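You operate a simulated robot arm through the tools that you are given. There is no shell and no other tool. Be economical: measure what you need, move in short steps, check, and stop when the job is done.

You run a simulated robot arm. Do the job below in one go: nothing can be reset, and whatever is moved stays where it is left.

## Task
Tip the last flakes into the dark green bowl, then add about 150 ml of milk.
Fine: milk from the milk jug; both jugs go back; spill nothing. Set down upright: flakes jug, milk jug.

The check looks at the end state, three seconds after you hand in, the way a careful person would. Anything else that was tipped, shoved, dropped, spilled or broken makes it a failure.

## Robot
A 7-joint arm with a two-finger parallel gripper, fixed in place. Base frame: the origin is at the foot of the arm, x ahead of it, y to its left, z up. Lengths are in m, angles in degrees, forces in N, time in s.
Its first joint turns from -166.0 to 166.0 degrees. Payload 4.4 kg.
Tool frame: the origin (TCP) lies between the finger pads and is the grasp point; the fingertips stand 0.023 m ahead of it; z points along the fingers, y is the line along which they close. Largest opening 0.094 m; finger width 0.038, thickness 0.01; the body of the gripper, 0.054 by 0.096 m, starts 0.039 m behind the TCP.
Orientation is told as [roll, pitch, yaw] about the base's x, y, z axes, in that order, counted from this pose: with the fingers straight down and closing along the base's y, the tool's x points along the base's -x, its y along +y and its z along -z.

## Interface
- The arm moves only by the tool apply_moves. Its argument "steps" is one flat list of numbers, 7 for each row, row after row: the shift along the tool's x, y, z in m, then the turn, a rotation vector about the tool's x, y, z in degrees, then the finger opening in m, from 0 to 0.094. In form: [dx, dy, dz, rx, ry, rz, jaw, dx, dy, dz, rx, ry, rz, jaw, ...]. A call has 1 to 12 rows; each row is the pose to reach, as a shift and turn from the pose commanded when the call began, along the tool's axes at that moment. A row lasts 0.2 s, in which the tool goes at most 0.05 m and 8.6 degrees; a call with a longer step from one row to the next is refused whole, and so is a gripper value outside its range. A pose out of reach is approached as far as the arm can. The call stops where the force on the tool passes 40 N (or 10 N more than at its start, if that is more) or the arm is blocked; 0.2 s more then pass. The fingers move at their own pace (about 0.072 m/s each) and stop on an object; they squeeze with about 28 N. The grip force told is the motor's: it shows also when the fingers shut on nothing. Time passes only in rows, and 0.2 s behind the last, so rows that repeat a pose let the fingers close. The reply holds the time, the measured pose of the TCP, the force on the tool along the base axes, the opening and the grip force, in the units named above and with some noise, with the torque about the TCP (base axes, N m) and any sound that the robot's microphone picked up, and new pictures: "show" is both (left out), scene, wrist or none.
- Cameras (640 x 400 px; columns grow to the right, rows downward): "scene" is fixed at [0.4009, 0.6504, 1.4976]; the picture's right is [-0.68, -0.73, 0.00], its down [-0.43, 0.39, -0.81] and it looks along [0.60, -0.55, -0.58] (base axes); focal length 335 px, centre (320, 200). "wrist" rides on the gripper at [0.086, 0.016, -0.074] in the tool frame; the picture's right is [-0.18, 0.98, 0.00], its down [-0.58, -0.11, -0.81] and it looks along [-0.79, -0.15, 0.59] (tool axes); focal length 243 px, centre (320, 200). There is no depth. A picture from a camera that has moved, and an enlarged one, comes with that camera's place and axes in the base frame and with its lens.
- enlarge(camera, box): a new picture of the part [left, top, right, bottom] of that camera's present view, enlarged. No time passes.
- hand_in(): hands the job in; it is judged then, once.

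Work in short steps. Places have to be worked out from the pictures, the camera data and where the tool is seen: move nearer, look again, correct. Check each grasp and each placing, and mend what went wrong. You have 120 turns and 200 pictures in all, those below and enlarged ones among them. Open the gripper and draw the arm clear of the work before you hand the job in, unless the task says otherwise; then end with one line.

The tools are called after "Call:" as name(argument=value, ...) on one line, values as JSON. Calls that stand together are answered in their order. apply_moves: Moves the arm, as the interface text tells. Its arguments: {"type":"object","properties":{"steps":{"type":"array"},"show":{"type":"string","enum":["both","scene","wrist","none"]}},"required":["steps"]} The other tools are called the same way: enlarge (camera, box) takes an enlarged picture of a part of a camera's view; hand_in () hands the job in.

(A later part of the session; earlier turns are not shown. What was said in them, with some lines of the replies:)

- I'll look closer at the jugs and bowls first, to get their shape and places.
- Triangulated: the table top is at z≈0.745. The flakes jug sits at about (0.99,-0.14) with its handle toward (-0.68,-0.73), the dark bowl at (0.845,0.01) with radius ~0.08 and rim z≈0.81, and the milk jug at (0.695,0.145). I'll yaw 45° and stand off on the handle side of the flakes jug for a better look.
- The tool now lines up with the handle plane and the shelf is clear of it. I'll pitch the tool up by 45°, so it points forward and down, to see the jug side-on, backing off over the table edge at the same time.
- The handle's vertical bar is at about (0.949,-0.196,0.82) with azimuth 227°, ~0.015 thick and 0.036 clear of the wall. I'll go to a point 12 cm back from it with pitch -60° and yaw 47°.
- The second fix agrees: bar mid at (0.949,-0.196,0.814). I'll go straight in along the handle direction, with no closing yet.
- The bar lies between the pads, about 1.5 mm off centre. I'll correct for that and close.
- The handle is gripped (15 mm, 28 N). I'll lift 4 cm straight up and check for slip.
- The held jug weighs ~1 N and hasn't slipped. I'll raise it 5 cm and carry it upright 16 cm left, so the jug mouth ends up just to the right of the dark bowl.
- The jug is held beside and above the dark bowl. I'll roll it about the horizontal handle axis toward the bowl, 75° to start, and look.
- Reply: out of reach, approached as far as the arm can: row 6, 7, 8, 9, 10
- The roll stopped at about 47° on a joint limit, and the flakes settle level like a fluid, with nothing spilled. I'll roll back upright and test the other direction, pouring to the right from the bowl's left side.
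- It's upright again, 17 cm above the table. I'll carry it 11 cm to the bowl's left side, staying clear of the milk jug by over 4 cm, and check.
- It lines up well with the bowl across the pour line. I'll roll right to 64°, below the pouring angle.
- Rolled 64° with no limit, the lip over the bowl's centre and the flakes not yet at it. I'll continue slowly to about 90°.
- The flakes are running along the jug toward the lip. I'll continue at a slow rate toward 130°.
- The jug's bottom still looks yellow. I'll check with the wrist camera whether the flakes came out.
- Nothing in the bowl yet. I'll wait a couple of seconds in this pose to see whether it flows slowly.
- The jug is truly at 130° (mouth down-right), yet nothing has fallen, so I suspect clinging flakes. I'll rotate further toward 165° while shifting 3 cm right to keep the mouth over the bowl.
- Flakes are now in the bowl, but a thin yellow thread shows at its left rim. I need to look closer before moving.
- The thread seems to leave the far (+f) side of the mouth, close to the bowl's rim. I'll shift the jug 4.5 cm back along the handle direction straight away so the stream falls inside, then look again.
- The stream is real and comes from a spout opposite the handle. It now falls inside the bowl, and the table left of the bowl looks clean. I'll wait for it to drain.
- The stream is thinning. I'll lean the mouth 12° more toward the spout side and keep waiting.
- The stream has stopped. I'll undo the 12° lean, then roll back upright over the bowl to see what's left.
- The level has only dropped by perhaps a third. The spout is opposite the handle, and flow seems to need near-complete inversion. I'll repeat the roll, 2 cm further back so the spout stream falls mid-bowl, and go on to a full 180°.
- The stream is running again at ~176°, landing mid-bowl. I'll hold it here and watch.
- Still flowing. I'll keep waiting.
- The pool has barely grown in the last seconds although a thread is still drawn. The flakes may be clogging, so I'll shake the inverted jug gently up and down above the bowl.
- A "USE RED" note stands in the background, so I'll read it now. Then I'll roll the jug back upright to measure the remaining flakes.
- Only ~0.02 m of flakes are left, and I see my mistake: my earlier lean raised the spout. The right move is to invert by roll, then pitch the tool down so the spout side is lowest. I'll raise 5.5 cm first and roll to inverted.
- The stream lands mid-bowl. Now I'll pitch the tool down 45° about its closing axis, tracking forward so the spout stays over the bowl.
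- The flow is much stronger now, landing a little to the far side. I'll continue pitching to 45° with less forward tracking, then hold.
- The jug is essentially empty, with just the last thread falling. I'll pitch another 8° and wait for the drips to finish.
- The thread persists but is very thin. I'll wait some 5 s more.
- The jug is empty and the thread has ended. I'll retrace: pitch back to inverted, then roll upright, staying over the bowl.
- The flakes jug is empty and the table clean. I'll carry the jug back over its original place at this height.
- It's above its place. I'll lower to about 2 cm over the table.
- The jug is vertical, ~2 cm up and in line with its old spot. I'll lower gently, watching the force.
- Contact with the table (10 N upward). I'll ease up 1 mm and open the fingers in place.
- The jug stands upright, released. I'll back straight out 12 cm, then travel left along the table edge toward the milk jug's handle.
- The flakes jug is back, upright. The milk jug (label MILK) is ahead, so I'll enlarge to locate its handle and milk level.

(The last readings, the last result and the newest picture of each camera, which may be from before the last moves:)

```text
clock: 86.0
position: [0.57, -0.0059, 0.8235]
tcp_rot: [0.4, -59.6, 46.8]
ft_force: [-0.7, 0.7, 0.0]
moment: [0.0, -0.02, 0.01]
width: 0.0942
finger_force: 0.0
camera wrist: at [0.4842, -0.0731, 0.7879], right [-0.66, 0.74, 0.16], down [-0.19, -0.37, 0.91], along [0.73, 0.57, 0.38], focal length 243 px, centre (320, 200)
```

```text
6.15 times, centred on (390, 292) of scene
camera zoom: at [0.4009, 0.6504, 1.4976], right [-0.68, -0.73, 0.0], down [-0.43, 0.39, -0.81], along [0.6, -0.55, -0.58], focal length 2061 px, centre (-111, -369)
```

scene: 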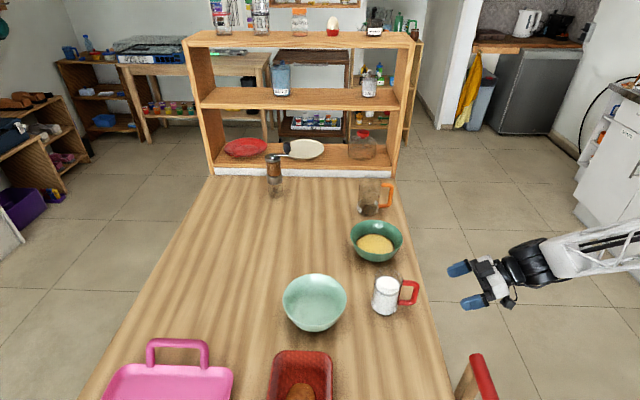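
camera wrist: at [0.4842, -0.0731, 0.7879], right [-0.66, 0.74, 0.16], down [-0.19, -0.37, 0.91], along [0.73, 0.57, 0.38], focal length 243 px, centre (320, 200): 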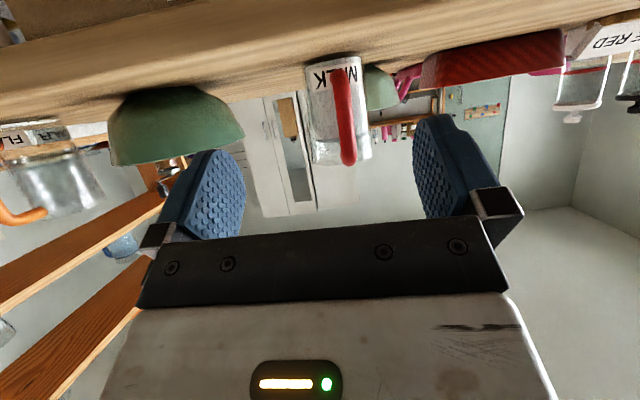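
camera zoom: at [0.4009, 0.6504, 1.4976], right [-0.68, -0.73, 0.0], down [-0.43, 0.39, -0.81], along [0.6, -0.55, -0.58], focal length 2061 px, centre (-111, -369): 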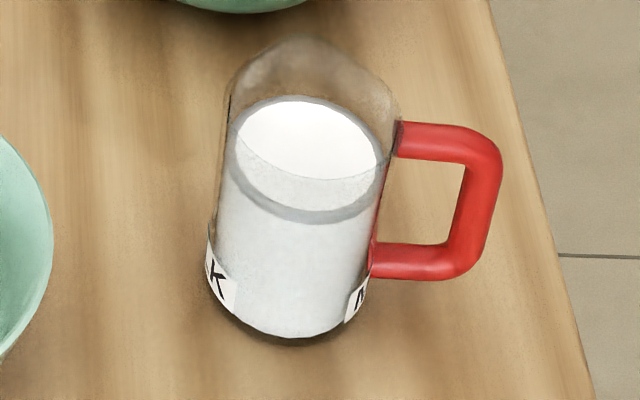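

Milk handle bar mid is at about (0.645,0.098,0.81) with azimuth ~42°, and the milk is ~0.09 m deep (≈250 ml). I'll yaw -5° and line up laterally 13 cm back.

Call:
apply_moves(steps=[-0.001, 0.0266, 0.002, 4.16, 0, 2.4, 0.08], show="wrist")

Call:
enlarge(camera="wrist", box=[250, 40, 410, 240])

```text
clock: 86.4
position: [0.5543, 0.0134, 0.8236]
tcp_rot: [0.3, -59.6, 42.1]
ft_force: [-0.1, 0.4, -0.2]
moment: [0.0, 0.0, -0.02]
width: 0.0798
finger_force: 0.0
camera wrist: at [0.4613, -0.0468, 0.7879], right [-0.59, 0.79, 0.16], down [-0.22, -0.35, 0.91], along [0.77, 0.5, 0.38], focal length 243 px, centre (320, 200)
```

wrist: 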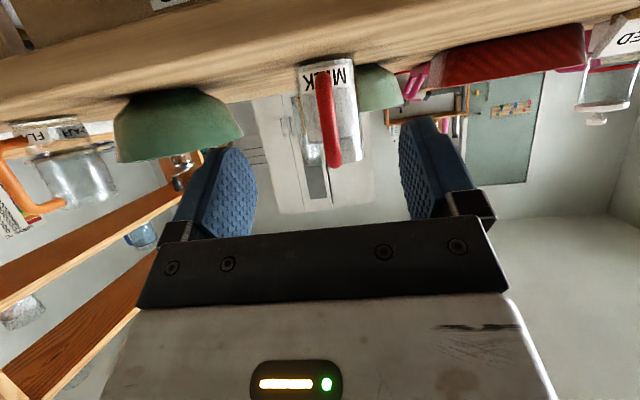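

```text
2.00 times, centred on (330, 140) of wrist
camera zoom: at [0.4613, -0.0468, 0.7879], right [-0.59, 0.79, 0.16], down [-0.22, -0.35, 0.91], along [0.77, 0.5, 0.38], focal length 485 px, centre (300, 320)
```

zoom: 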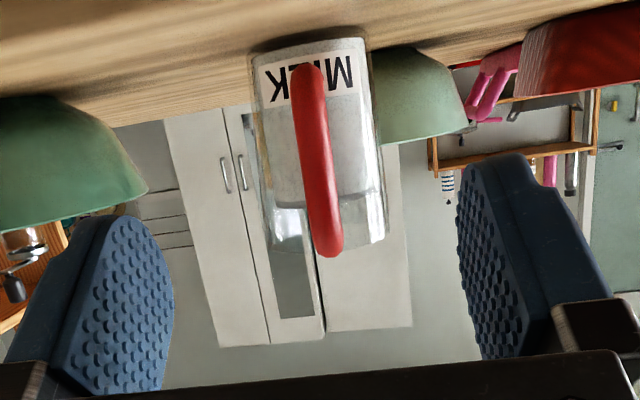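

The position is confirmed. I'll go straight in to straddle the handle bar.

Call:
apply_moves(steps=[-0.0142, 0, 0.0289, 0, 0, 0, 0.08, -0.0284, 0, 0.0578, 0, 0, 0, 0.08, -0.0426, 0.001, 0.0868, 0, 0, 0, 0.08, -0.0569, 0.001, 0.1157, 0, 0, 0, 0.08], show="both")

```text
clock: 87.4
position: [0.6485, 0.1003, 0.8138]
tcp_rot: [0.2, -59.7, 41.9]
ft_force: [0.1, 0.5, -0.8]
moment: [-0.02, -0.01, -0.01]
width: 0.0801
finger_force: 0.1
camera wrist: at [0.5567, 0.0395, 0.7784], right [-0.59, 0.79, 0.16], down [-0.22, -0.35, 0.91], along [0.77, 0.5, 0.38], focal length 243 px, centre (320, 200)
```

scene: 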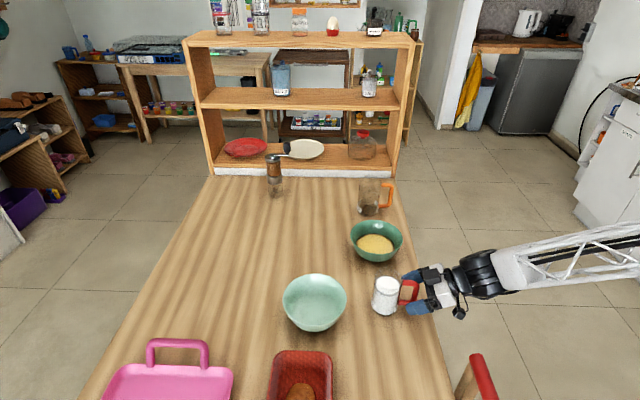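
wrist: 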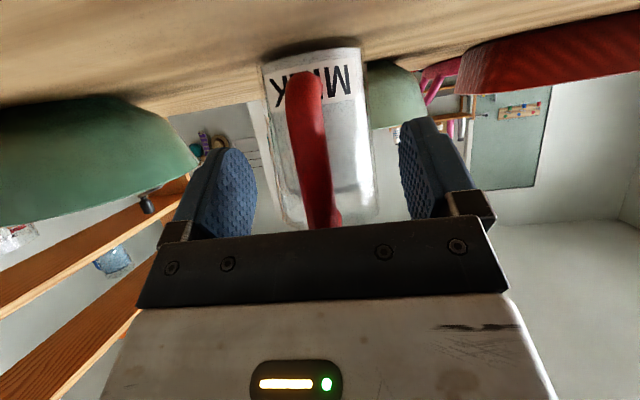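

Centred. I'll close on the handle.

Call:
apply_moves(steps=[0, -0.001, 0, 0, 0, 0, 0.05, 0, -0.001, 0, 0, 0, 0, 0.02, 0, -0.001, 0, 0, 0, 0, 0, 0, -0.001, 0, 0, 0, 0, 0, 0, -0.001, 0, 0, 0, 0, 0], show="none")

Call:
apply_moves(steps=[-0.0087, 0, -0.005, 0, 0, 0, 0, -0.0173, 0, -0.01, 0, 0, 0, 0, -0.0173, 0, -0.01, 0, 0, 0, 0], show="both")

Call:
enlarge(camera="scene", box=[350, 250, 430, 325])

```text
clock: 88.6
position: [0.6492, 0.0989, 0.8144]
tcp_rot: [0.3, -59.6, 42.1]
ft_force: [0.1, 0.4, 0.3]
moment: [-0.09, -0.1, 0.0]
width: 0.0148
finger_force: 27.8
```

```text
clock: 89.4
position: [0.6496, 0.1, 0.833]
tcp_rot: [0.4, -59.6, 42.0]
ft_force: [0.1, -0.4, -4.1]
moment: [-0.07, 0.1, 0.02]
width: 0.0148
finger_force: 28.3
camera wrist: at [0.5581, 0.0391, 0.7978], right [-0.59, 0.79, 0.16], down [-0.22, -0.35, 0.91], along [0.77, 0.5, 0.38], focal length 243 px, centre (320, 200)
```

scene: 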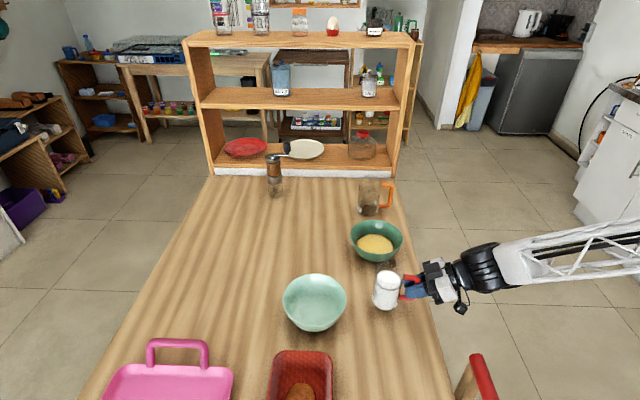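
wrist: 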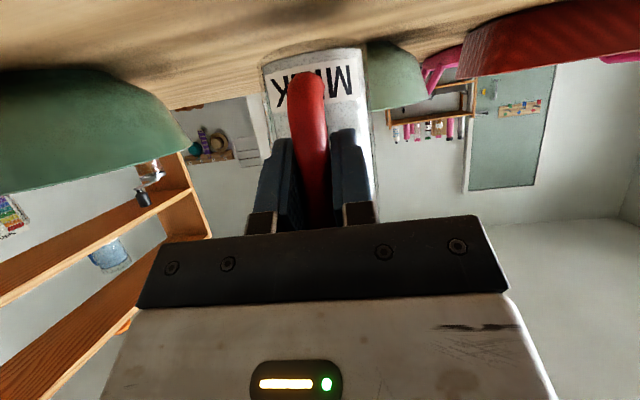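

```text
5.33 times, centred on (390, 288) of scene
camera zoom: at [0.4009, 0.6504, 1.4976], right [-0.68, -0.73, 0.0], down [-0.43, 0.39, -0.81], along [0.6, -0.55, -0.58], focal length 1786 px, centre (-53, -267)
```

zoom: 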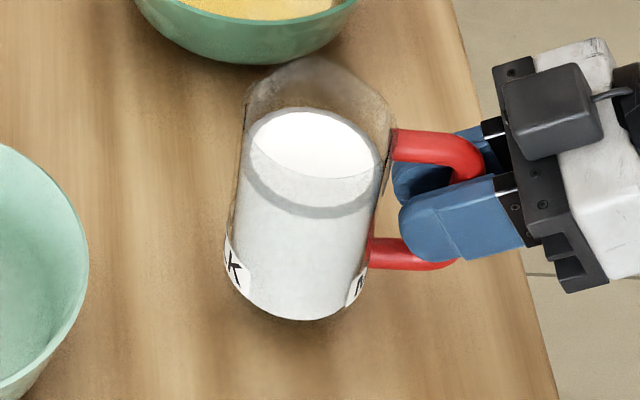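

The jug is lifted cleanly (~4 N) with no slip. I'll raise to z≈0.945 in one call, for a weight reading, and then carry it to the handle side of the dark bowl.

Call:
apply_moves(steps=[-0.0243, 0, -0.014, 0, 0, 0, 0, -0.0485, 0, -0.028, 0, 0, 0, 0, -0.0728, 0, -0.042, 0, 0, 0, 0, -0.097, 0, -0.056, 0, 0, 0, 0, -0.097, 0, -0.056, 0, 0, 0, 0, -0.097, 0, -0.056, 0, 0, 0, 0], show="none")

Call:
apply_moves(steps=[0.0032, -0.026, -0.0055, 0, 0, 0, 0, 0.0063, -0.052, -0.011, 0, 0, 0, 0, 0.0095, -0.078, -0.0164, 0, 0, 0, 0, 0.0127, -0.104, -0.0219, 0, 0, 0, 0, 0.0158, -0.13, -0.0273, 0, 0, 0, 0, 0.019, -0.156, -0.0328, 0, 0, 0, 0, 0.0221, -0.182, -0.0382, 0, 0, 0, 0, 0.0253, -0.2075, -0.0437, 0, 0, 0, 0, 0.0253, -0.2075, -0.0437, 0, 0, 0, 0, 0.0253, -0.2075, -0.0437, 0, 0, 0, 0], show="scene")

Call:
apply_moves(steps=[0, 0, 0, 0, 0, 0, 0], show="none")

Call:
apply_moves(steps=[0, 0, 0, 0, 0, 0, 0], show="none")

Call:
apply_moves(steps=[0, 0, 0, 0, 0, 0, 0], show="none")

Call:
enlarge(camera="scene", box=[340, 170, 440, 270])

```text
clock: 90.8
position: [0.652, 0.0987, 0.9445]
tcp_rot: [0.3, -59.5, 42.1]
ft_force: [0.1, -0.4, -3.3]
moment: [-0.11, 0.08, -0.02]
width: 0.0149
finger_force: 27.8
```

```text
clock: 93.0
position: [0.7558, -0.0876, 0.9444]
tcp_rot: [0.4, -59.6, 42.2]
ft_force: [-1.0, 0.0, -2.8]
moment: [-0.12, 0.12, -0.01]
width: 0.0148
finger_force: 28.2
```

scene: 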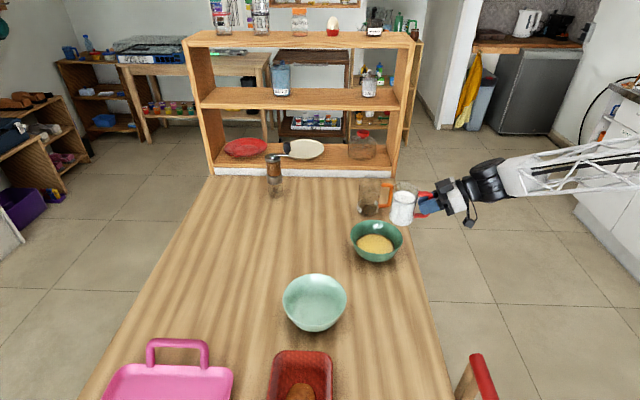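

```text
clock: 93.4
position: [0.755, -0.0858, 0.9445]
tcp_rot: [0.3, -59.6, 42.1]
ft_force: [-0.3, -0.5, -3.5]
moment: [-0.11, 0.14, -0.02]
width: 0.0148
finger_force: 28.0
```

```text
clock: 93.8
position: [0.7553, -0.0866, 0.9439]
tcp_rot: [0.3, -59.6, 42.1]
ft_force: [0.0, 0.7, -3.2]
moment: [-0.12, 0.16, 0.01]
width: 0.0146
finger_force: 27.8
```

```text
clock: 94.2
position: [0.7548, -0.0871, 0.944]
tcp_rot: [0.3, -59.5, 42.0]
ft_force: [0.1, -0.4, -3.9]
moment: [-0.09, 0.1, 0.03]
width: 0.0147
finger_force: 28.0
```

```text
4.00 times, centred on (390, 220) of scene
camera zoom: at [0.4009, 0.6504, 1.4976], right [-0.68, -0.73, 0.0], down [-0.43, 0.39, -0.81], along [0.6, -0.55, -0.58], focal length 1340 px, centre (40, 120)
```

zoom: 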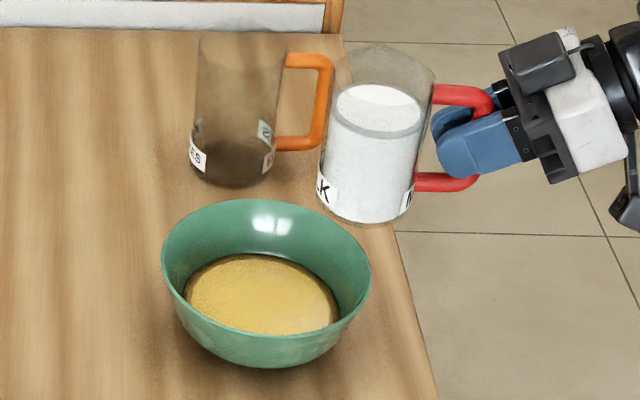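

The bowl is where I expected and the mean weight reading is about 3.5 N. I'll tilt the spout forward to 46° (before flow) and look.

Call:
apply_moves(steps=[0.0038, 0, -0.0065, 0, 7.7, 0, 0, 0.0075, 0, -0.013, 0, 15.4, 0, 0, 0.0075, 0, -0.013, 0, 23, 0, 0, 0.0075, 0, -0.013, 0, 30.7, 0, 0, 0.0075, 0, -0.013, 0, 38.4, 0, 0, 0.0075, 0, -0.013, 0, 46, 0, 0], show="scene")

Call:
enlarge(camera="scene", box=[340, 170, 440, 270])

```text
clock: 95.6
position: [0.7418, -0.0977, 0.9443]
tcp_rot: [0.1, -13.5, 42.3]
ft_force: [0.3, -0.5, -3.7]
moment: [-0.09, 0.08, 0.02]
width: 0.015
finger_force: 28.4
```

scene: 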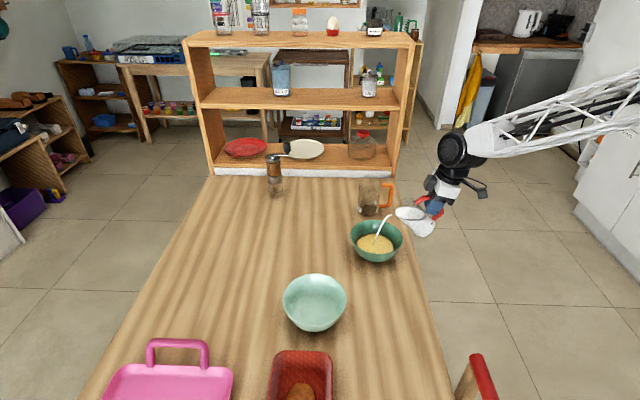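

```text
4.00 times, centred on (390, 220) of scene
camera zoom: at [0.4009, 0.6504, 1.4976], right [-0.68, -0.73, 0.0], down [-0.43, 0.39, -0.81], along [0.6, -0.55, -0.58], focal length 1340 px, centre (40, 120)
```

zoom: 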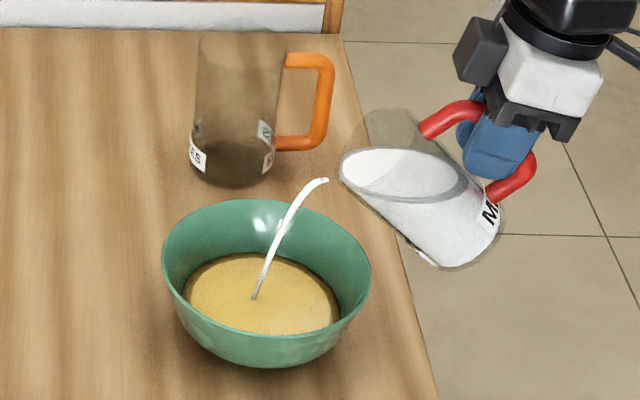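

Milk already flows and lands mid-bowl. I'll hold about 1.6 s and watch for it to reach equilibrium.

Call:
apply_moves(steps=[0, 0, 0, 0, 0, 0, 0, 0, 0, 0, 0, 0, 0, 0, 0, 0, 0, 0, 0, 0, 0, 0, 0, 0, 0, 0, 0, 0, 0, 0, 0, 0, 0, 0, 0, 0, 0, 0, 0, 0, 0, 0, 0, 0, 0, 0, 0, 0, 0], show="none")

Call:
enlarge(camera="scene", box=[340, 170, 440, 270])

```text
clock: 97.2
position: [0.7438, -0.097, 0.9443]
tcp_rot: [0.3, -13.6, 42.4]
ft_force: [-0.3, -0.2, -3.2]
moment: [-0.06, 0.08, 0.01]
width: 0.0148
finger_force: 27.8
```

```text
4.00 times, centred on (390, 220) of scene
camera zoom: at [0.4009, 0.6504, 1.4976], right [-0.68, -0.73, 0.0], down [-0.43, 0.39, -0.81], along [0.6, -0.55, -0.58], focal length 1340 px, centre (40, 120)
```

zoom: 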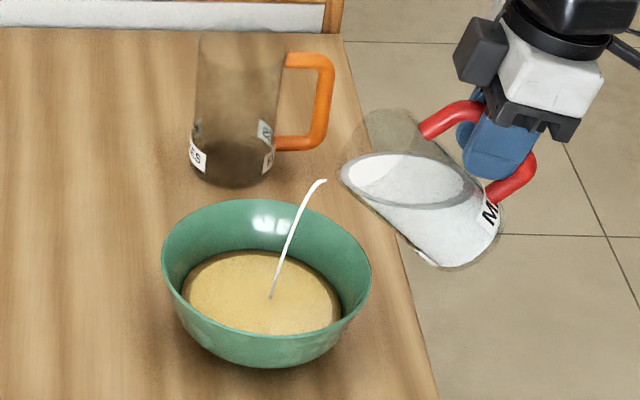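

The stream is thinning near equilibrium at 46°. I'll tilt to 55° and hold until it thins again.

Call:
apply_moves(steps=[0, 0, 0, 0, 4.5, 0, 0, 0, 0, 0, 0, 9, 0, 0, 0, 0, 0, 0, 9, 0, 0, 0, 0, 0, 0, 9, 0, 0, 0, 0, 0, 0, 9, 0, 0, 0, 0, 0, 0, 9, 0, 0, 0, 0, 0, 0, 9, 0, 0, 0, 0, 0, 0, 9, 0, 0, 0, 0, 0, 0, 9, 0, 0, 0, 0, 0, 0, 9, 0, 0], show="none")

Call:
enlarge(camera="scene", box=[340, 170, 440, 270])

```text
clock: 99.4
position: [0.7417, -0.0983, 0.9458]
tcp_rot: [0.1, -4.6, 42.3]
ft_force: [-0.6, -0.9, -2.1]
moment: [-0.06, 0.05, 0.01]
width: 0.0147
finger_force: 28.0
```

```text
4.00 times, centred on (390, 220) of scene
camera zoom: at [0.4009, 0.6504, 1.4976], right [-0.68, -0.73, 0.0], down [-0.43, 0.39, -0.81], along [0.6, -0.55, -0.58], focal length 1340 px, centre (40, 120)
```

zoom: 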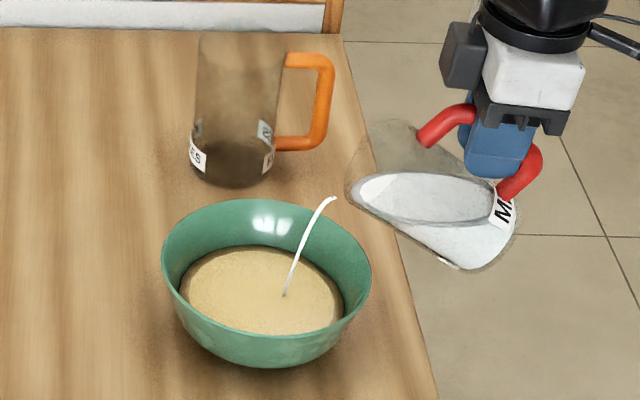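

I'll bring it back upright now to measure how much has gone.

Call:
apply_moves(steps=[0, 0, 0, 0, -8, 0, 0, 0, 0, 0, 0, -16, 0, 0, 0, 0, 0, 0, -24, 0, 0, 0, 0, 0, 0, -32, 0, 0, 0, 0, 0, 0, -40, 0, 0, 0, 0, 0, 0, -48, 0, 0, 0, 0, 0, 0, -55, 0, 0, 0, 0, 0, 0, -55, 0, 0], show="none")

Call:
apply_moves(steps=[0, 0, 0, 0, 0, 0, 0], show="none")

Call:
apply_moves(steps=[0, 0, 0, 0, 0, 0, 0], show="none")

Call:
apply_moves(steps=[0, 0, 0, 0, 0, 0, 0], show="none")

Call:
apply_moves(steps=[0, 0, 0, 0, 0, 0, 0], show="wrist")

Call:
enlarge(camera="scene", box=[340, 170, 440, 270])

Call:
enlarge(camera="scene", box=[370, 170, 430, 235])

```text
clock: 101.2
position: [0.7428, -0.0979, 0.9434]
tcp_rot: [0.3, -59.8, 42.1]
ft_force: [1.2, -0.2, -2.9]
moment: [-0.04, 0.14, 0.04]
width: 0.0148
finger_force: 27.8
```

```text
clock: 101.6
position: [0.7423, -0.098, 0.9431]
tcp_rot: [0.3, -59.6, 42.1]
ft_force: [-0.9, -0.6, -2.4]
moment: [-0.09, 0.1, 0.03]
width: 0.015
finger_force: 28.1
```

```text
clock: 102.0
position: [0.744, -0.0977, 0.9441]
tcp_rot: [0.3, -59.6, 42.1]
ft_force: [0.5, 0.9, -3.0]
moment: [-0.09, 0.09, -0.01]
width: 0.0149
finger_force: 27.9
```

```text
clock: 102.4
position: [0.7421, -0.0981, 0.9448]
tcp_rot: [0.4, -59.6, 42.1]
ft_force: [0.8, 0.1, -3.8]
moment: [-0.09, 0.09, -0.01]
width: 0.0147
finger_force: 27.6
```

```text
clock: 102.8
position: [0.7429, -0.0966, 0.9445]
tcp_rot: [0.2, -59.6, 42.1]
ft_force: [0.7, -0.9, -2.8]
moment: [-0.1, 0.1, 0.0]
width: 0.0148
finger_force: 28.4
camera wrist: at [0.6505, -0.1575, 0.9088], right [-0.59, 0.79, 0.16], down [-0.22, -0.35, 0.91], along [0.77, 0.5, 0.38], focal length 243 px, centre (320, 200)
```

wrist: 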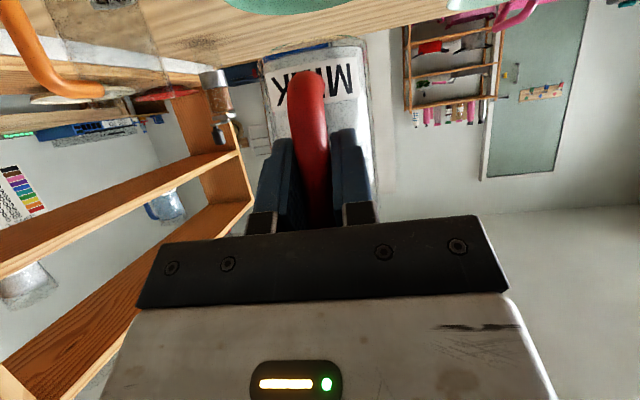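

```text
4.00 times, centred on (390, 220) of scene
camera zoom: at [0.4009, 0.6504, 1.4976], right [-0.68, -0.73, 0.0], down [-0.43, 0.39, -0.81], along [0.6, -0.55, -0.58], focal length 1340 px, centre (40, 120)
```

zoom: 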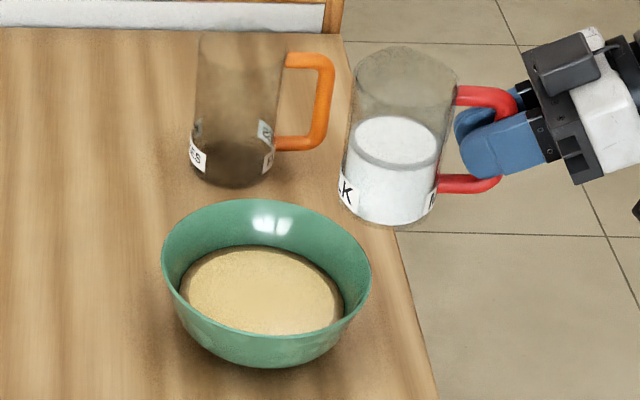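

```text
6.15 times, centred on (400, 202) of scene
camera zoom: at [0.4009, 0.6504, 1.4976], right [-0.68, -0.73, 0.0], down [-0.43, 0.39, -0.81], along [0.6, -0.55, -0.58], focal length 2061 px, centre (-172, 185)
```

zoom: 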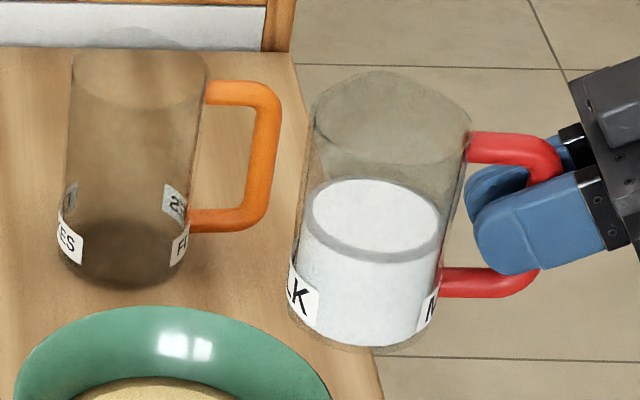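

By level comparison roughly 80 ml has gone (level ~0.081→0.054 m, jug inner area ~28 cm²). I need ~70 ml more, so I'll tilt to 62°, hold about 1 s, and then measure again.

Call:
apply_moves(steps=[0, 0, 0, 0, 7.75, 0, 0, 0, 0, 0, 0, 15.5, 0, 0, 0, 0, 0, 0, 23.25, 0, 0, 0, 0, 0, 0, 31, 0, 0, 0, 0, 0, 0, 38.75, 0, 0, 0, 0, 0, 0, 46.5, 0, 0, 0, 0, 0, 0, 54.25, 0, 0, 0, 0, 0, 0, 62, 0, 0, 0, 0, 0, 0, 62, 0, 0, 0, 0, 0, 0, 62, 0, 0, 0, 0, 0, 0, 62, 0, 0, 0, 0, 0, 0, 62, 0, 0], show="none")

Call:
enlarge(camera="scene", box=[340, 170, 440, 270])

```text
clock: 105.4
position: [0.742, -0.0977, 0.9452]
tcp_rot: [0.2, 2.5, 42.3]
ft_force: [0.7, -0.3, -2.9]
moment: [0.02, 0.01, 0.0]
width: 0.015
finger_force: 28.0
```

```text
4.00 times, centred on (390, 220) of scene
camera zoom: at [0.4009, 0.6504, 1.4976], right [-0.68, -0.73, 0.0], down [-0.43, 0.39, -0.81], along [0.6, -0.55, -0.58], focal length 1340 px, centre (40, 120)
```

zoom: 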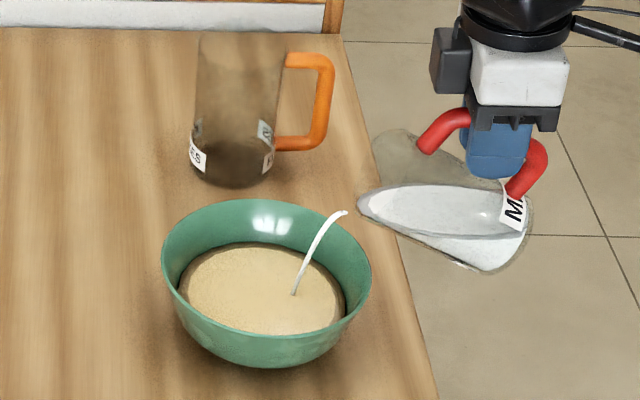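

I'll hold 0.6 s more, then bring it upright and measure.

Call:
apply_moves(steps=[0, 0, 0, 0, 0, 0, 0, 0, 0, 0, 0, 0, 0, 0, 0, 0, 0, 0, -7.75, 0, 0, 0, 0, 0, 0, -15.5, 0, 0, 0, 0, 0, 0, -23.25, 0, 0, 0, 0, 0, 0, -31, 0, 0, 0, 0, 0, 0, -38.75, 0, 0, 0, 0, 0, 0, -46.5, 0, 0, 0, 0, 0, 0, -54.25, 0, 0, 0, 0, 0, 0, -62, 0, 0, 0, 0, 0, 0, -62, 0, 0, 0, 0, 0, 0, -62, 0, 0], show="none")

Call:
apply_moves(steps=[0, 0, 0, 0, 0, 0, 0], show="none")

Call:
apply_moves(steps=[0, 0, 0, 0, 0, 0, 0], show="none")

Call:
apply_moves(steps=[0, 0, 0, 0, 0, 0, 0], show="none")

Call:
apply_moves(steps=[0, 0, 0, 0, 0, 0, 0], show="none")

Call:
enlarge(camera="scene", box=[340, 170, 440, 270])

Call:
enlarge(camera="scene", box=[370, 170, 430, 235])

```text
clock: 108.0
position: [0.7427, -0.0965, 0.9437]
tcp_rot: [0.3, -59.6, 42.1]
ft_force: [-0.6, 0.8, -2.4]
moment: [-0.05, 0.05, -0.01]
width: 0.015
finger_force: 28.0
```

```text
clock: 108.4
position: [0.7428, -0.0983, 0.9447]
tcp_rot: [0.2, -59.6, 42.1]
ft_force: [0.0, 0.4, -1.6]
moment: [-0.05, 0.06, -0.03]
width: 0.0149
finger_force: 28.0
```

```text
clock: 108.8
position: [0.7422, -0.0981, 0.9432]
tcp_rot: [0.3, -59.7, 42.0]
ft_force: [-0.1, 0.9, -2.1]
moment: [-0.07, 0.1, -0.04]
width: 0.0146
finger_force: 27.6
```

```text
clock: 109.2
position: [0.7433, -0.0973, 0.9443]
tcp_rot: [0.2, -59.6, 42.2]
ft_force: [-0.4, 0.3, -2.2]
moment: [-0.04, 0.11, 0.0]
width: 0.015
finger_force: 27.9
```

```text
clock: 109.6
position: [0.7436, -0.098, 0.9434]
tcp_rot: [0.3, -59.6, 42.1]
ft_force: [0.4, 0.4, -1.5]
moment: [-0.06, 0.07, 0.0]
width: 0.015
finger_force: 28.2
```

```text
4.00 times, centred on (390, 220) of scene
camera zoom: at [0.4009, 0.6504, 1.4976], right [-0.68, -0.73, 0.0], down [-0.43, 0.39, -0.81], along [0.6, -0.55, -0.58], focal length 1340 px, centre (40, 120)
```

zoom: 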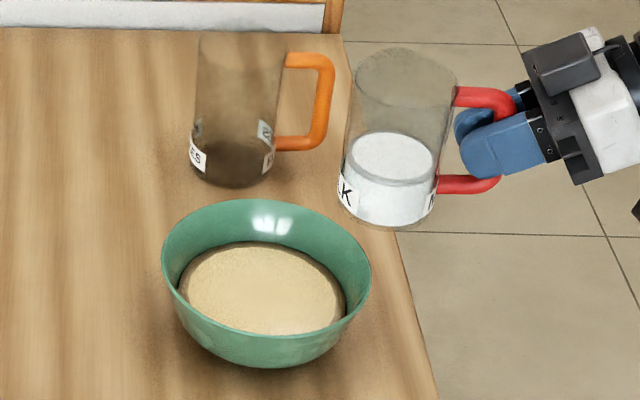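

```text
6.15 times, centred on (400, 202) of scene
camera zoom: at [0.4009, 0.6504, 1.4976], right [-0.68, -0.73, 0.0], down [-0.43, 0.39, -0.81], along [0.6, -0.55, -0.58], focal length 2061 px, centre (-172, 185)
```

zoom: 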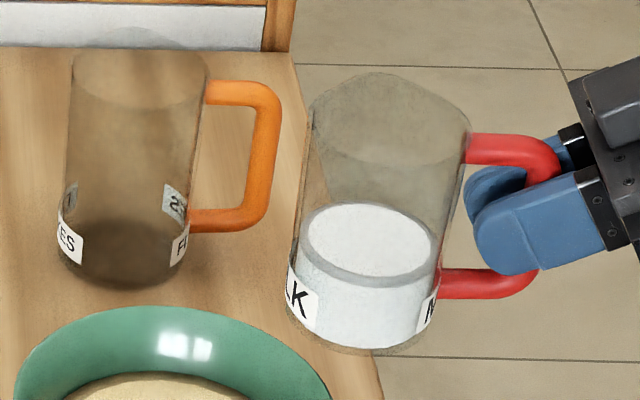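

Force, torque and level together put the poured amount at ~120 ml. I'll do one more short pour of ~30 ml: tilt to 66° with a brief hold.

Call:
apply_moves(steps=[0, 0, 0, 0, 7.4, 0, 0, 0, 0, 0, 0, 14.8, 0, 0, 0, 0, 0, 0, 22.2, 0, 0, 0, 0, 0, 0, 29.6, 0, 0, 0, 0, 0, 0, 37, 0, 0, 0, 0, 0, 0, 44.4, 0, 0, 0, 0, 0, 0, 51.8, 0, 0, 0, 0, 0, 0, 59.2, 0, 0, 0, 0, 0, 0, 66, 0, 0, 0, 0, 0, 0, 66, 0, 0, 0, 0, 0, 0, 66, 0, 0, 0, 0, 0, 0, 66, 0, 0], show="none")

Call:
enlarge(camera="scene", box=[340, 170, 440, 270])

Call:
apply_moves(steps=[0, 0, 0, 0, -8, 0, 0, 0, 0, 0, 0, -16, 0, 0, 0, 0, 0, 0, -24, 0, 0, 0, 0, 0, 0, -32, 0, 0, 0, 0, 0, 0, -40, 0, 0, 0, 0, 0, 0, -48, 0, 0, 0, 0, 0, 0, -56, 0, 0, 0, 0, 0, 0, -62, 0, 0, 0, 0, 0, 0, -66, 0, 0, 0, 0, 0, 0, -66, 0, 0, 0, 0, 0, 0, -66, 0, 0], show="none")

Call:
apply_moves(steps=[0, 0, 0, 0, 0, 0, 0], show="none")

Call:
apply_moves(steps=[0, 0, 0, 0, 0, 0, 0], show="none")

Call:
apply_moves(steps=[0, 0, 0, 0, 0, 0, 0], show="none")

Call:
apply_moves(steps=[0, 0, 0, 0, 0, 0, 0], show="none")

Call:
enlarge(camera="scene", box=[370, 170, 430, 235])

Call:
enlarge(camera="scene", box=[340, 170, 440, 270])

```text
clock: 112.2
position: [0.743, -0.097, 0.9452]
tcp_rot: [0.1, 6.3, 42.4]
ft_force: [-0.2, 0.8, -1.9]
moment: [0.01, 0.02, 0.01]
width: 0.015
finger_force: 28.3
```

```text
4.00 times, centred on (390, 220) of scene
camera zoom: at [0.4009, 0.6504, 1.4976], right [-0.68, -0.73, 0.0], down [-0.43, 0.39, -0.81], along [0.6, -0.55, -0.58], focal length 1340 px, centre (40, 120)
```

zoom: 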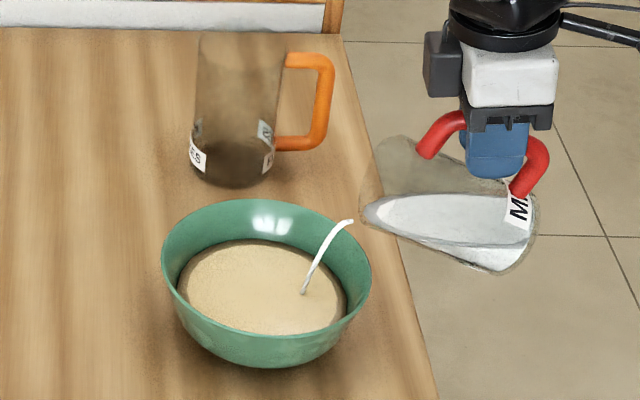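

```text
clock: 114.6
position: [0.7428, -0.0985, 0.9435]
tcp_rot: [0.3, -59.6, 42.0]
ft_force: [0.0, 1.0, -1.9]
moment: [-0.06, 0.06, 0.01]
width: 0.0147
finger_force: 27.9
```

```text
clock: 115.0
position: [0.7431, -0.0986, 0.9449]
tcp_rot: [0.3, -59.7, 42.1]
ft_force: [-0.1, 1.0, -2.0]
moment: [-0.05, 0.03, 0.01]
width: 0.0149
finger_force: 27.8
```

```text
clock: 115.4
position: [0.743, -0.0988, 0.9436]
tcp_rot: [0.4, -59.5, 42.1]
ft_force: [0.8, -0.6, -2.1]
moment: [-0.1, 0.09, 0.02]
width: 0.0151
finger_force: 27.8
```

```text
clock: 115.8
position: [0.7427, -0.0986, 0.9453]
tcp_rot: [0.2, -59.6, 42.0]
ft_force: [-0.5, -0.3, -1.6]
moment: [-0.04, 0.08, 0.0]
width: 0.0148
finger_force: 28.0
```

```text
clock: 116.2
position: [0.7424, -0.098, 0.9432]
tcp_rot: [0.3, -59.7, 42.0]
ft_force: [-0.2, -0.3, -2.2]
moment: [-0.05, 0.05, 0.02]
width: 0.015
finger_force: 27.8
```

```text
6.15 times, centred on (400, 202) of scene
camera zoom: at [0.4009, 0.6504, 1.4976], right [-0.68, -0.73, 0.0], down [-0.43, 0.39, -0.81], along [0.6, -0.55, -0.58], focal length 2061 px, centre (-172, 185)
```

zoom: 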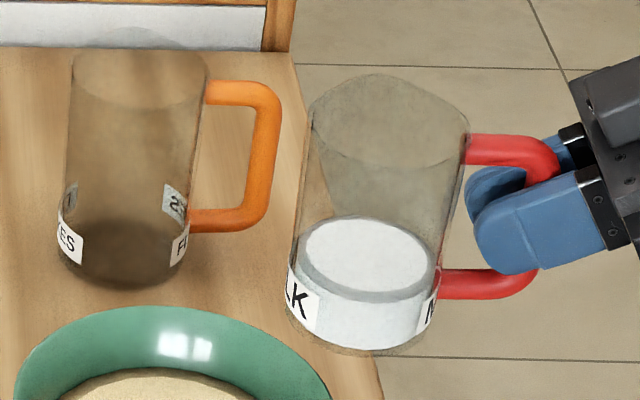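

```text
4.00 times, centred on (390, 220) of scene
camera zoom: at [0.4009, 0.6504, 1.4976], right [-0.68, -0.73, 0.0], down [-0.43, 0.39, -0.81], along [0.6, -0.55, -0.58], focal length 1340 px, centre (40, 120)
```

zoom: 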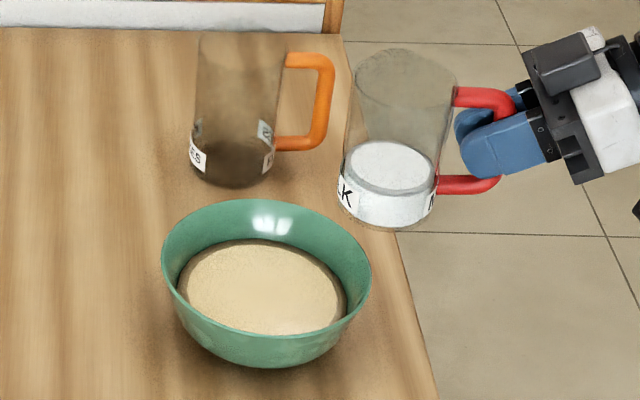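

The level fell a further ~9 mm, so all measures together give about 145–150 ml poured, and nothing was spilled. I'll carry the milk jug back over its place.

Call:
apply_moves(steps=[-0.004, 0.026, 0.0068, 0, 0, 0, 0, -0.0079, 0.052, 0.0137, 0, 0, 0, 0, -0.0118, 0.079, 0.0205, 0, 0, 0, 0, -0.0158, 0.105, 0.0273, 0, 0, 0, 0, -0.0197, 0.131, 0.0341, 0, 0, 0, 0, -0.0236, 0.157, 0.041, 0, 0, 0, 0, -0.0276, 0.183, 0.0478, 0, 0, 0, 0, -0.0315, 0.2095, 0.0546, 0, 0, 0, 0, -0.0315, 0.2095, 0.0546, 0, 0, 0, 0], show="none")

Call:
apply_moves(steps=[0.026, 0, 0.015, 0, 0, 0, 0, 0.052, 0, 0.03, 0, 0, 0, 0, 0.078, 0, 0.045, 0, 0, 0, 0, 0.0935, 0, 0.054, 0, 0, 0, 0, 0.0935, 0, 0.054, 0, 0, 0, 0], show="both")

Call:
enlarge(camera="scene", box=[350, 250, 430, 325])

```text
clock: 118.2
position: [0.6482, 0.0985, 0.9445]
tcp_rot: [0.3, -59.7, 42.1]
ft_force: [-0.5, -0.5, -1.4]
moment: [-0.1, 0.09, -0.02]
width: 0.0149
finger_force: 28.0
```

```text
clock: 119.4
position: [0.6476, 0.0998, 0.8375]
tcp_rot: [0.4, -59.6, 42.1]
ft_force: [0.6, 0.8, -1.8]
moment: [-0.06, 0.05, 0.0]
width: 0.0148
finger_force: 28.2
camera wrist: at [0.5552, 0.0404, 0.8009], right [-0.59, 0.79, 0.16], down [-0.22, -0.35, 0.91], along [0.77, 0.5, 0.38], focal length 243 px, centre (320, 200)
```

scene: 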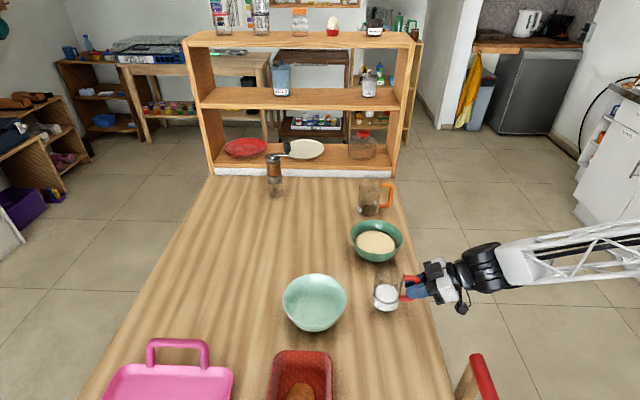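
wrist: 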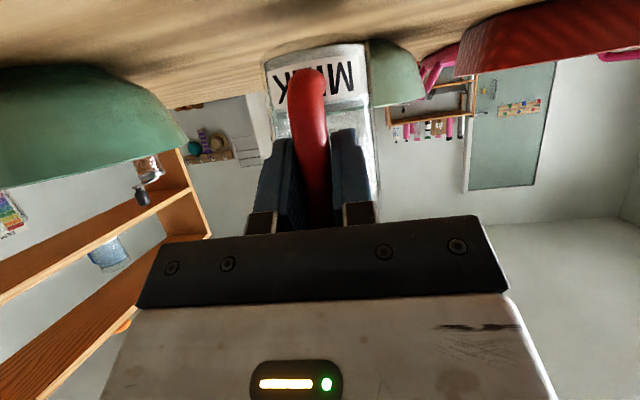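

```text
5.33 times, centred on (390, 288) of scene
camera zoom: at [0.4009, 0.6504, 1.4976], right [-0.68, -0.73, 0.0], down [-0.43, 0.39, -0.81], along [0.6, -0.55, -0.58], focal length 1786 px, centre (-53, -267)
```

zoom: 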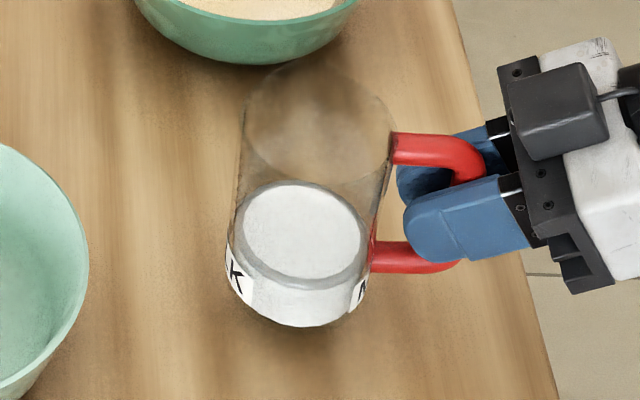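

It's over its place and vertical, and the level drop of ~0.05 m agrees with ~150 ml. I'll lower gently.

Call:
apply_moves(steps=[0.0043, 0, 0.0025, 0, 0, 0, 0, 0.0087, 0, 0.005, 0, 0, 0, 0, 0.0121, 0, 0.007, 0, 0, 0, 0, 0.0147, 0, 0.0085, 0, 0, 0, 0], show="none")

```text
clock: 120.4
position: [0.6474, 0.0995, 0.8199]
tcp_rot: [0.3, -59.5, 42.1]
ft_force: [0.0, 0.5, -2.5]
moment: [-0.02, 0.07, -0.03]
width: 0.015
finger_force: 28.6
```

Call:
apply_moves(steps=[0.0017, 0, 0.001, 0, 0, 0, 0, 0.0035, 0, 0.002, 0, 0, 0, 0], show="none")

```text
clock: 121.0
position: [0.6471, 0.0993, 0.8165]
tcp_rot: [0.3, -59.6, 42.0]
ft_force: [-1.5, 0.3, 2.4]
moment: [0.14, -0.19, 0.01]
width: 0.0151
finger_force: 28.0
```

Contact begins (force turned upward). I'll go 1 mm more, then check.

Call:
apply_moves(steps=[0.0009, 0, 0.0005, 0, 0, 0, 0], show="wrist")

Call:
enlarge(camera="scene", box=[350, 250, 430, 325])

```text
clock: 121.4
position: [0.6482, 0.0996, 0.8157]
tcp_rot: [0.2, -59.8, 42.1]
ft_force: [-0.5, 0.4, 8.7]
moment: [0.6, -0.7, -0.01]
width: 0.015
finger_force: 28.2
camera wrist: at [0.5556, 0.0386, 0.7801], right [-0.59, 0.79, 0.16], down [-0.22, -0.35, 0.91], along [0.77, 0.5, 0.39], focal length 243 px, centre (320, 200)
```

wrist: 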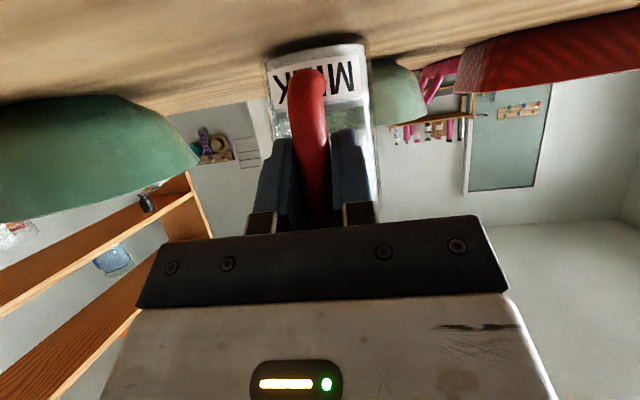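

```text
5.33 times, centred on (390, 288) of scene
camera zoom: at [0.4009, 0.6504, 1.4976], right [-0.68, -0.73, 0.0], down [-0.43, 0.39, -0.81], along [0.6, -0.55, -0.58], focal length 1786 px, centre (-53, -267)
```

zoom: 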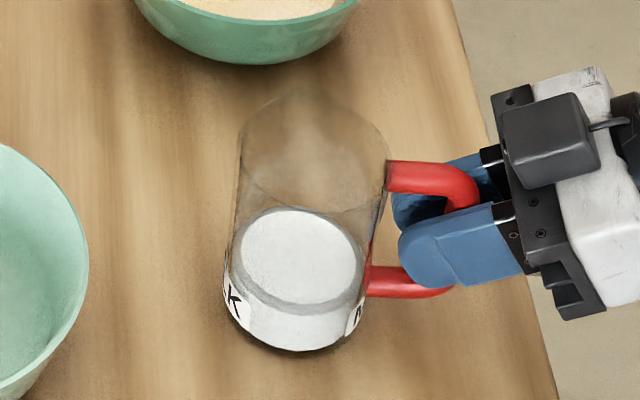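

It's seated, with its front edge touching first and only a tiny tilt. I'll ease up half a millimetre and open.

Call:
apply_moves(steps=[-0.0009, 0, -0.0005, 0, 0, 0, 0, -0.0009, 0, -0.0005, 0, 0, 0, 0.014, -0.0009, 0, -0.0005, 0, 0, 0, 0.018, -0.0009, 0, -0.0005, 0, 0, 0, 0.04, -0.0009, 0, -0.0005, 0, 0, 0, 0.06, -0.0009, 0, -0.0005, 0, 0, 0, 0.06], show="both")

Call:
enlarge(camera="scene", box=[350, 250, 430, 325])

```text
clock: 122.8
position: [0.6475, 0.0979, 0.8166]
tcp_rot: [0.3, -59.6, 42.0]
ft_force: [-0.2, 0.5, -0.2]
moment: [0.04, -0.03, 0.0]
width: 0.0597
finger_force: 0.0
camera wrist: at [0.5555, 0.0385, 0.78], right [-0.59, 0.79, 0.16], down [-0.22, -0.35, 0.91], along [0.77, 0.5, 0.38], focal length 243 px, centre (320, 200)
```

scene: 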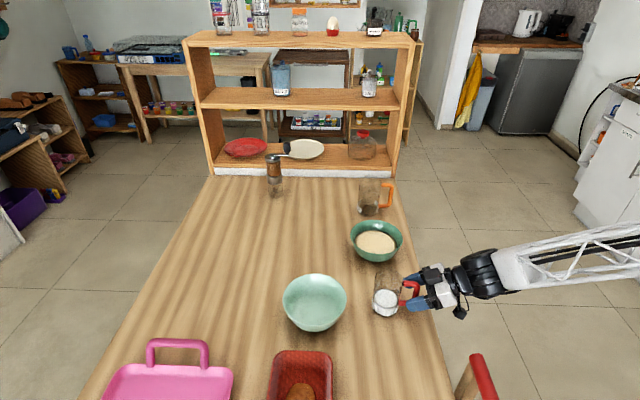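
wrist: 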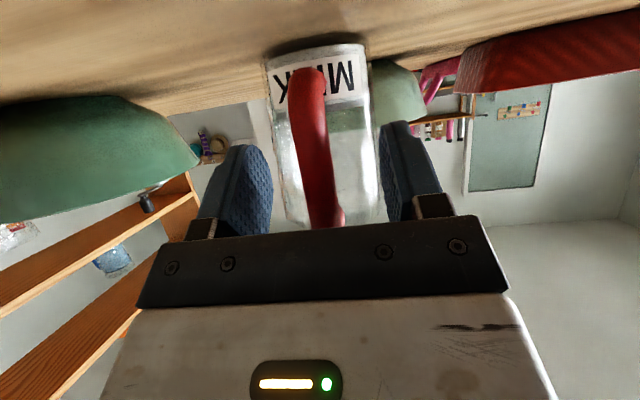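

```text
5.33 times, centred on (390, 288) of scene
camera zoom: at [0.4009, 0.6504, 1.4976], right [-0.68, -0.73, 0.0], down [-0.43, 0.39, -0.81], along [0.6, -0.55, -0.58], focal length 1786 px, centre (-53, -267)
```

zoom: 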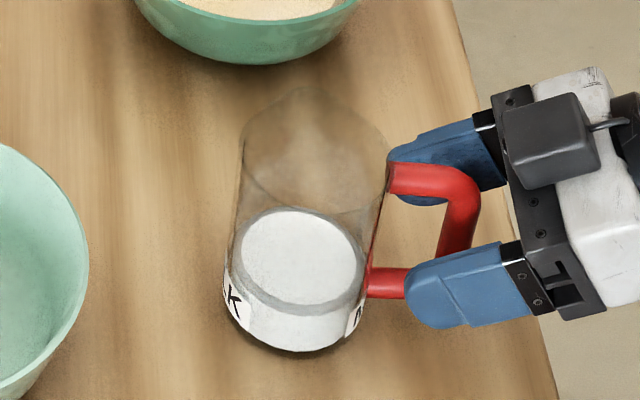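

The jug stands upright and free. I'll back straight out 14 cm and lift a bit, then inspect everything.

Call:
apply_moves(steps=[0.0175, 0, -0.0303, 0, 0, 0, 0.07, 0.035, 0, -0.0606, 0, 0, 0, 0.08, 0.0525, 0, -0.091, 0, 0, 0, 0.09, 0.07, 0, -0.1212, 0, 0, 0, 0.09, 0.044, 0, -0.1362, 0, 0, 0, 0.09, 0.018, 0, -0.1512, 0, 0, 0, 0.09], show="both")

Call:
enlarge(camera="scene", box=[350, 260, 430, 325])

Call:
enlarge(camera="scene", box=[260, 160, 450, 350])

```text
clock: 124.2
position: [0.5439, 0.0059, 0.8769]
tcp_rot: [0.4, -59.5, 42.1]
ft_force: [-0.3, 0.4, 0.5]
moment: [-0.02, 0.01, -0.01]
width: 0.09
finger_force: 0.0
camera wrist: at [0.4513, -0.0546, 0.8419], right [-0.59, 0.79, 0.16], down [-0.22, -0.35, 0.91], along [0.77, 0.5, 0.38], focal length 243 px, centre (320, 200)
```

scene: 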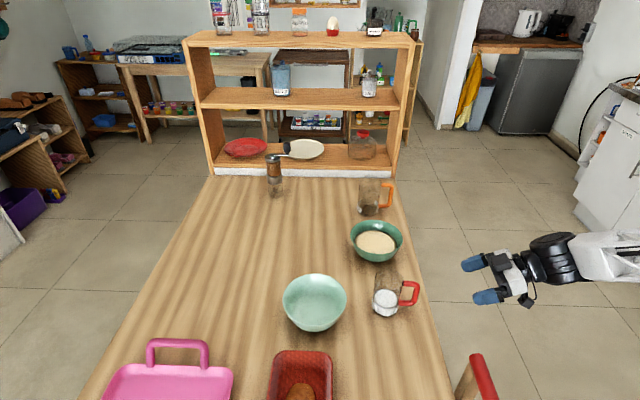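
wrist: 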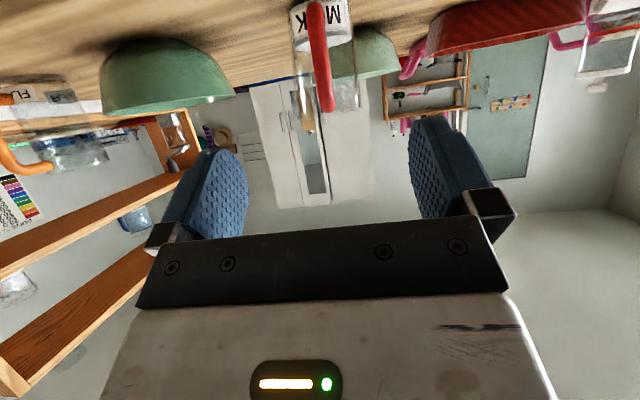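

```text
6.15 times, centred on (390, 292) of scene
camera zoom: at [0.4009, 0.6504, 1.4976], right [-0.68, -0.73, 0.0], down [-0.43, 0.39, -0.81], along [0.6, -0.55, -0.58], focal length 2061 px, centre (-111, -369)
```

zoom: 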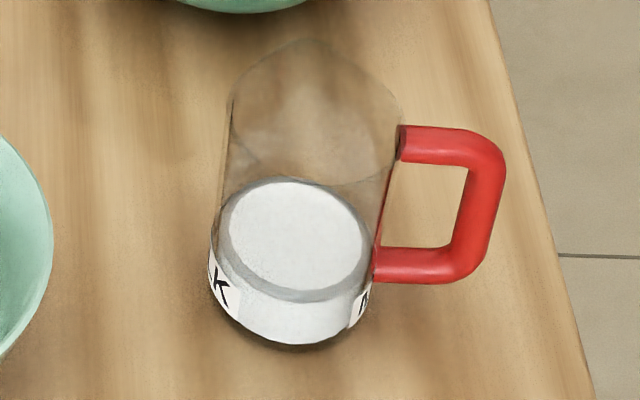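

```text
2.11 times, centred on (355, 255) of scene
camera zoom: at [0.4009, 0.6504, 1.4976], right [-0.68, -0.73, 0.0], down [-0.43, 0.39, -0.81], along [0.6, -0.55, -0.58], focal length 705 px, centre (246, 84)
```

zoom: 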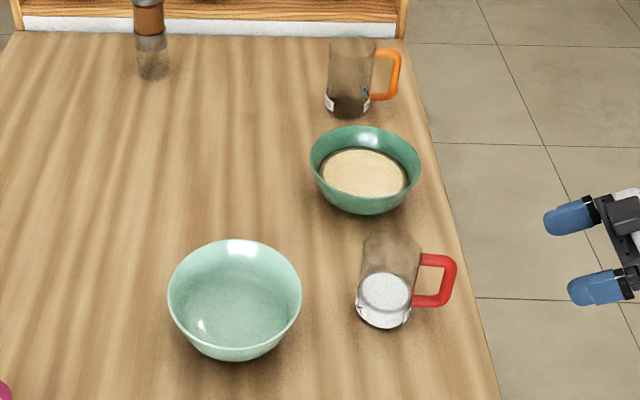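

Both jugs stand upright at their old places, the table is clean, and the dark bowl holds flakes and milk. The level drop of ~0.051 m × ~30 cm² is about 150 ml. The arm is open and clear, so I'm handing in.

Call:
hand_in()

```text
The job is handed in.
```

The flakes are in the dark green bowl with about 150 ml of milk (estimated from the drop in the jug's level). Both jugs are back upright in their places, and I saw nothing spilled on the table.
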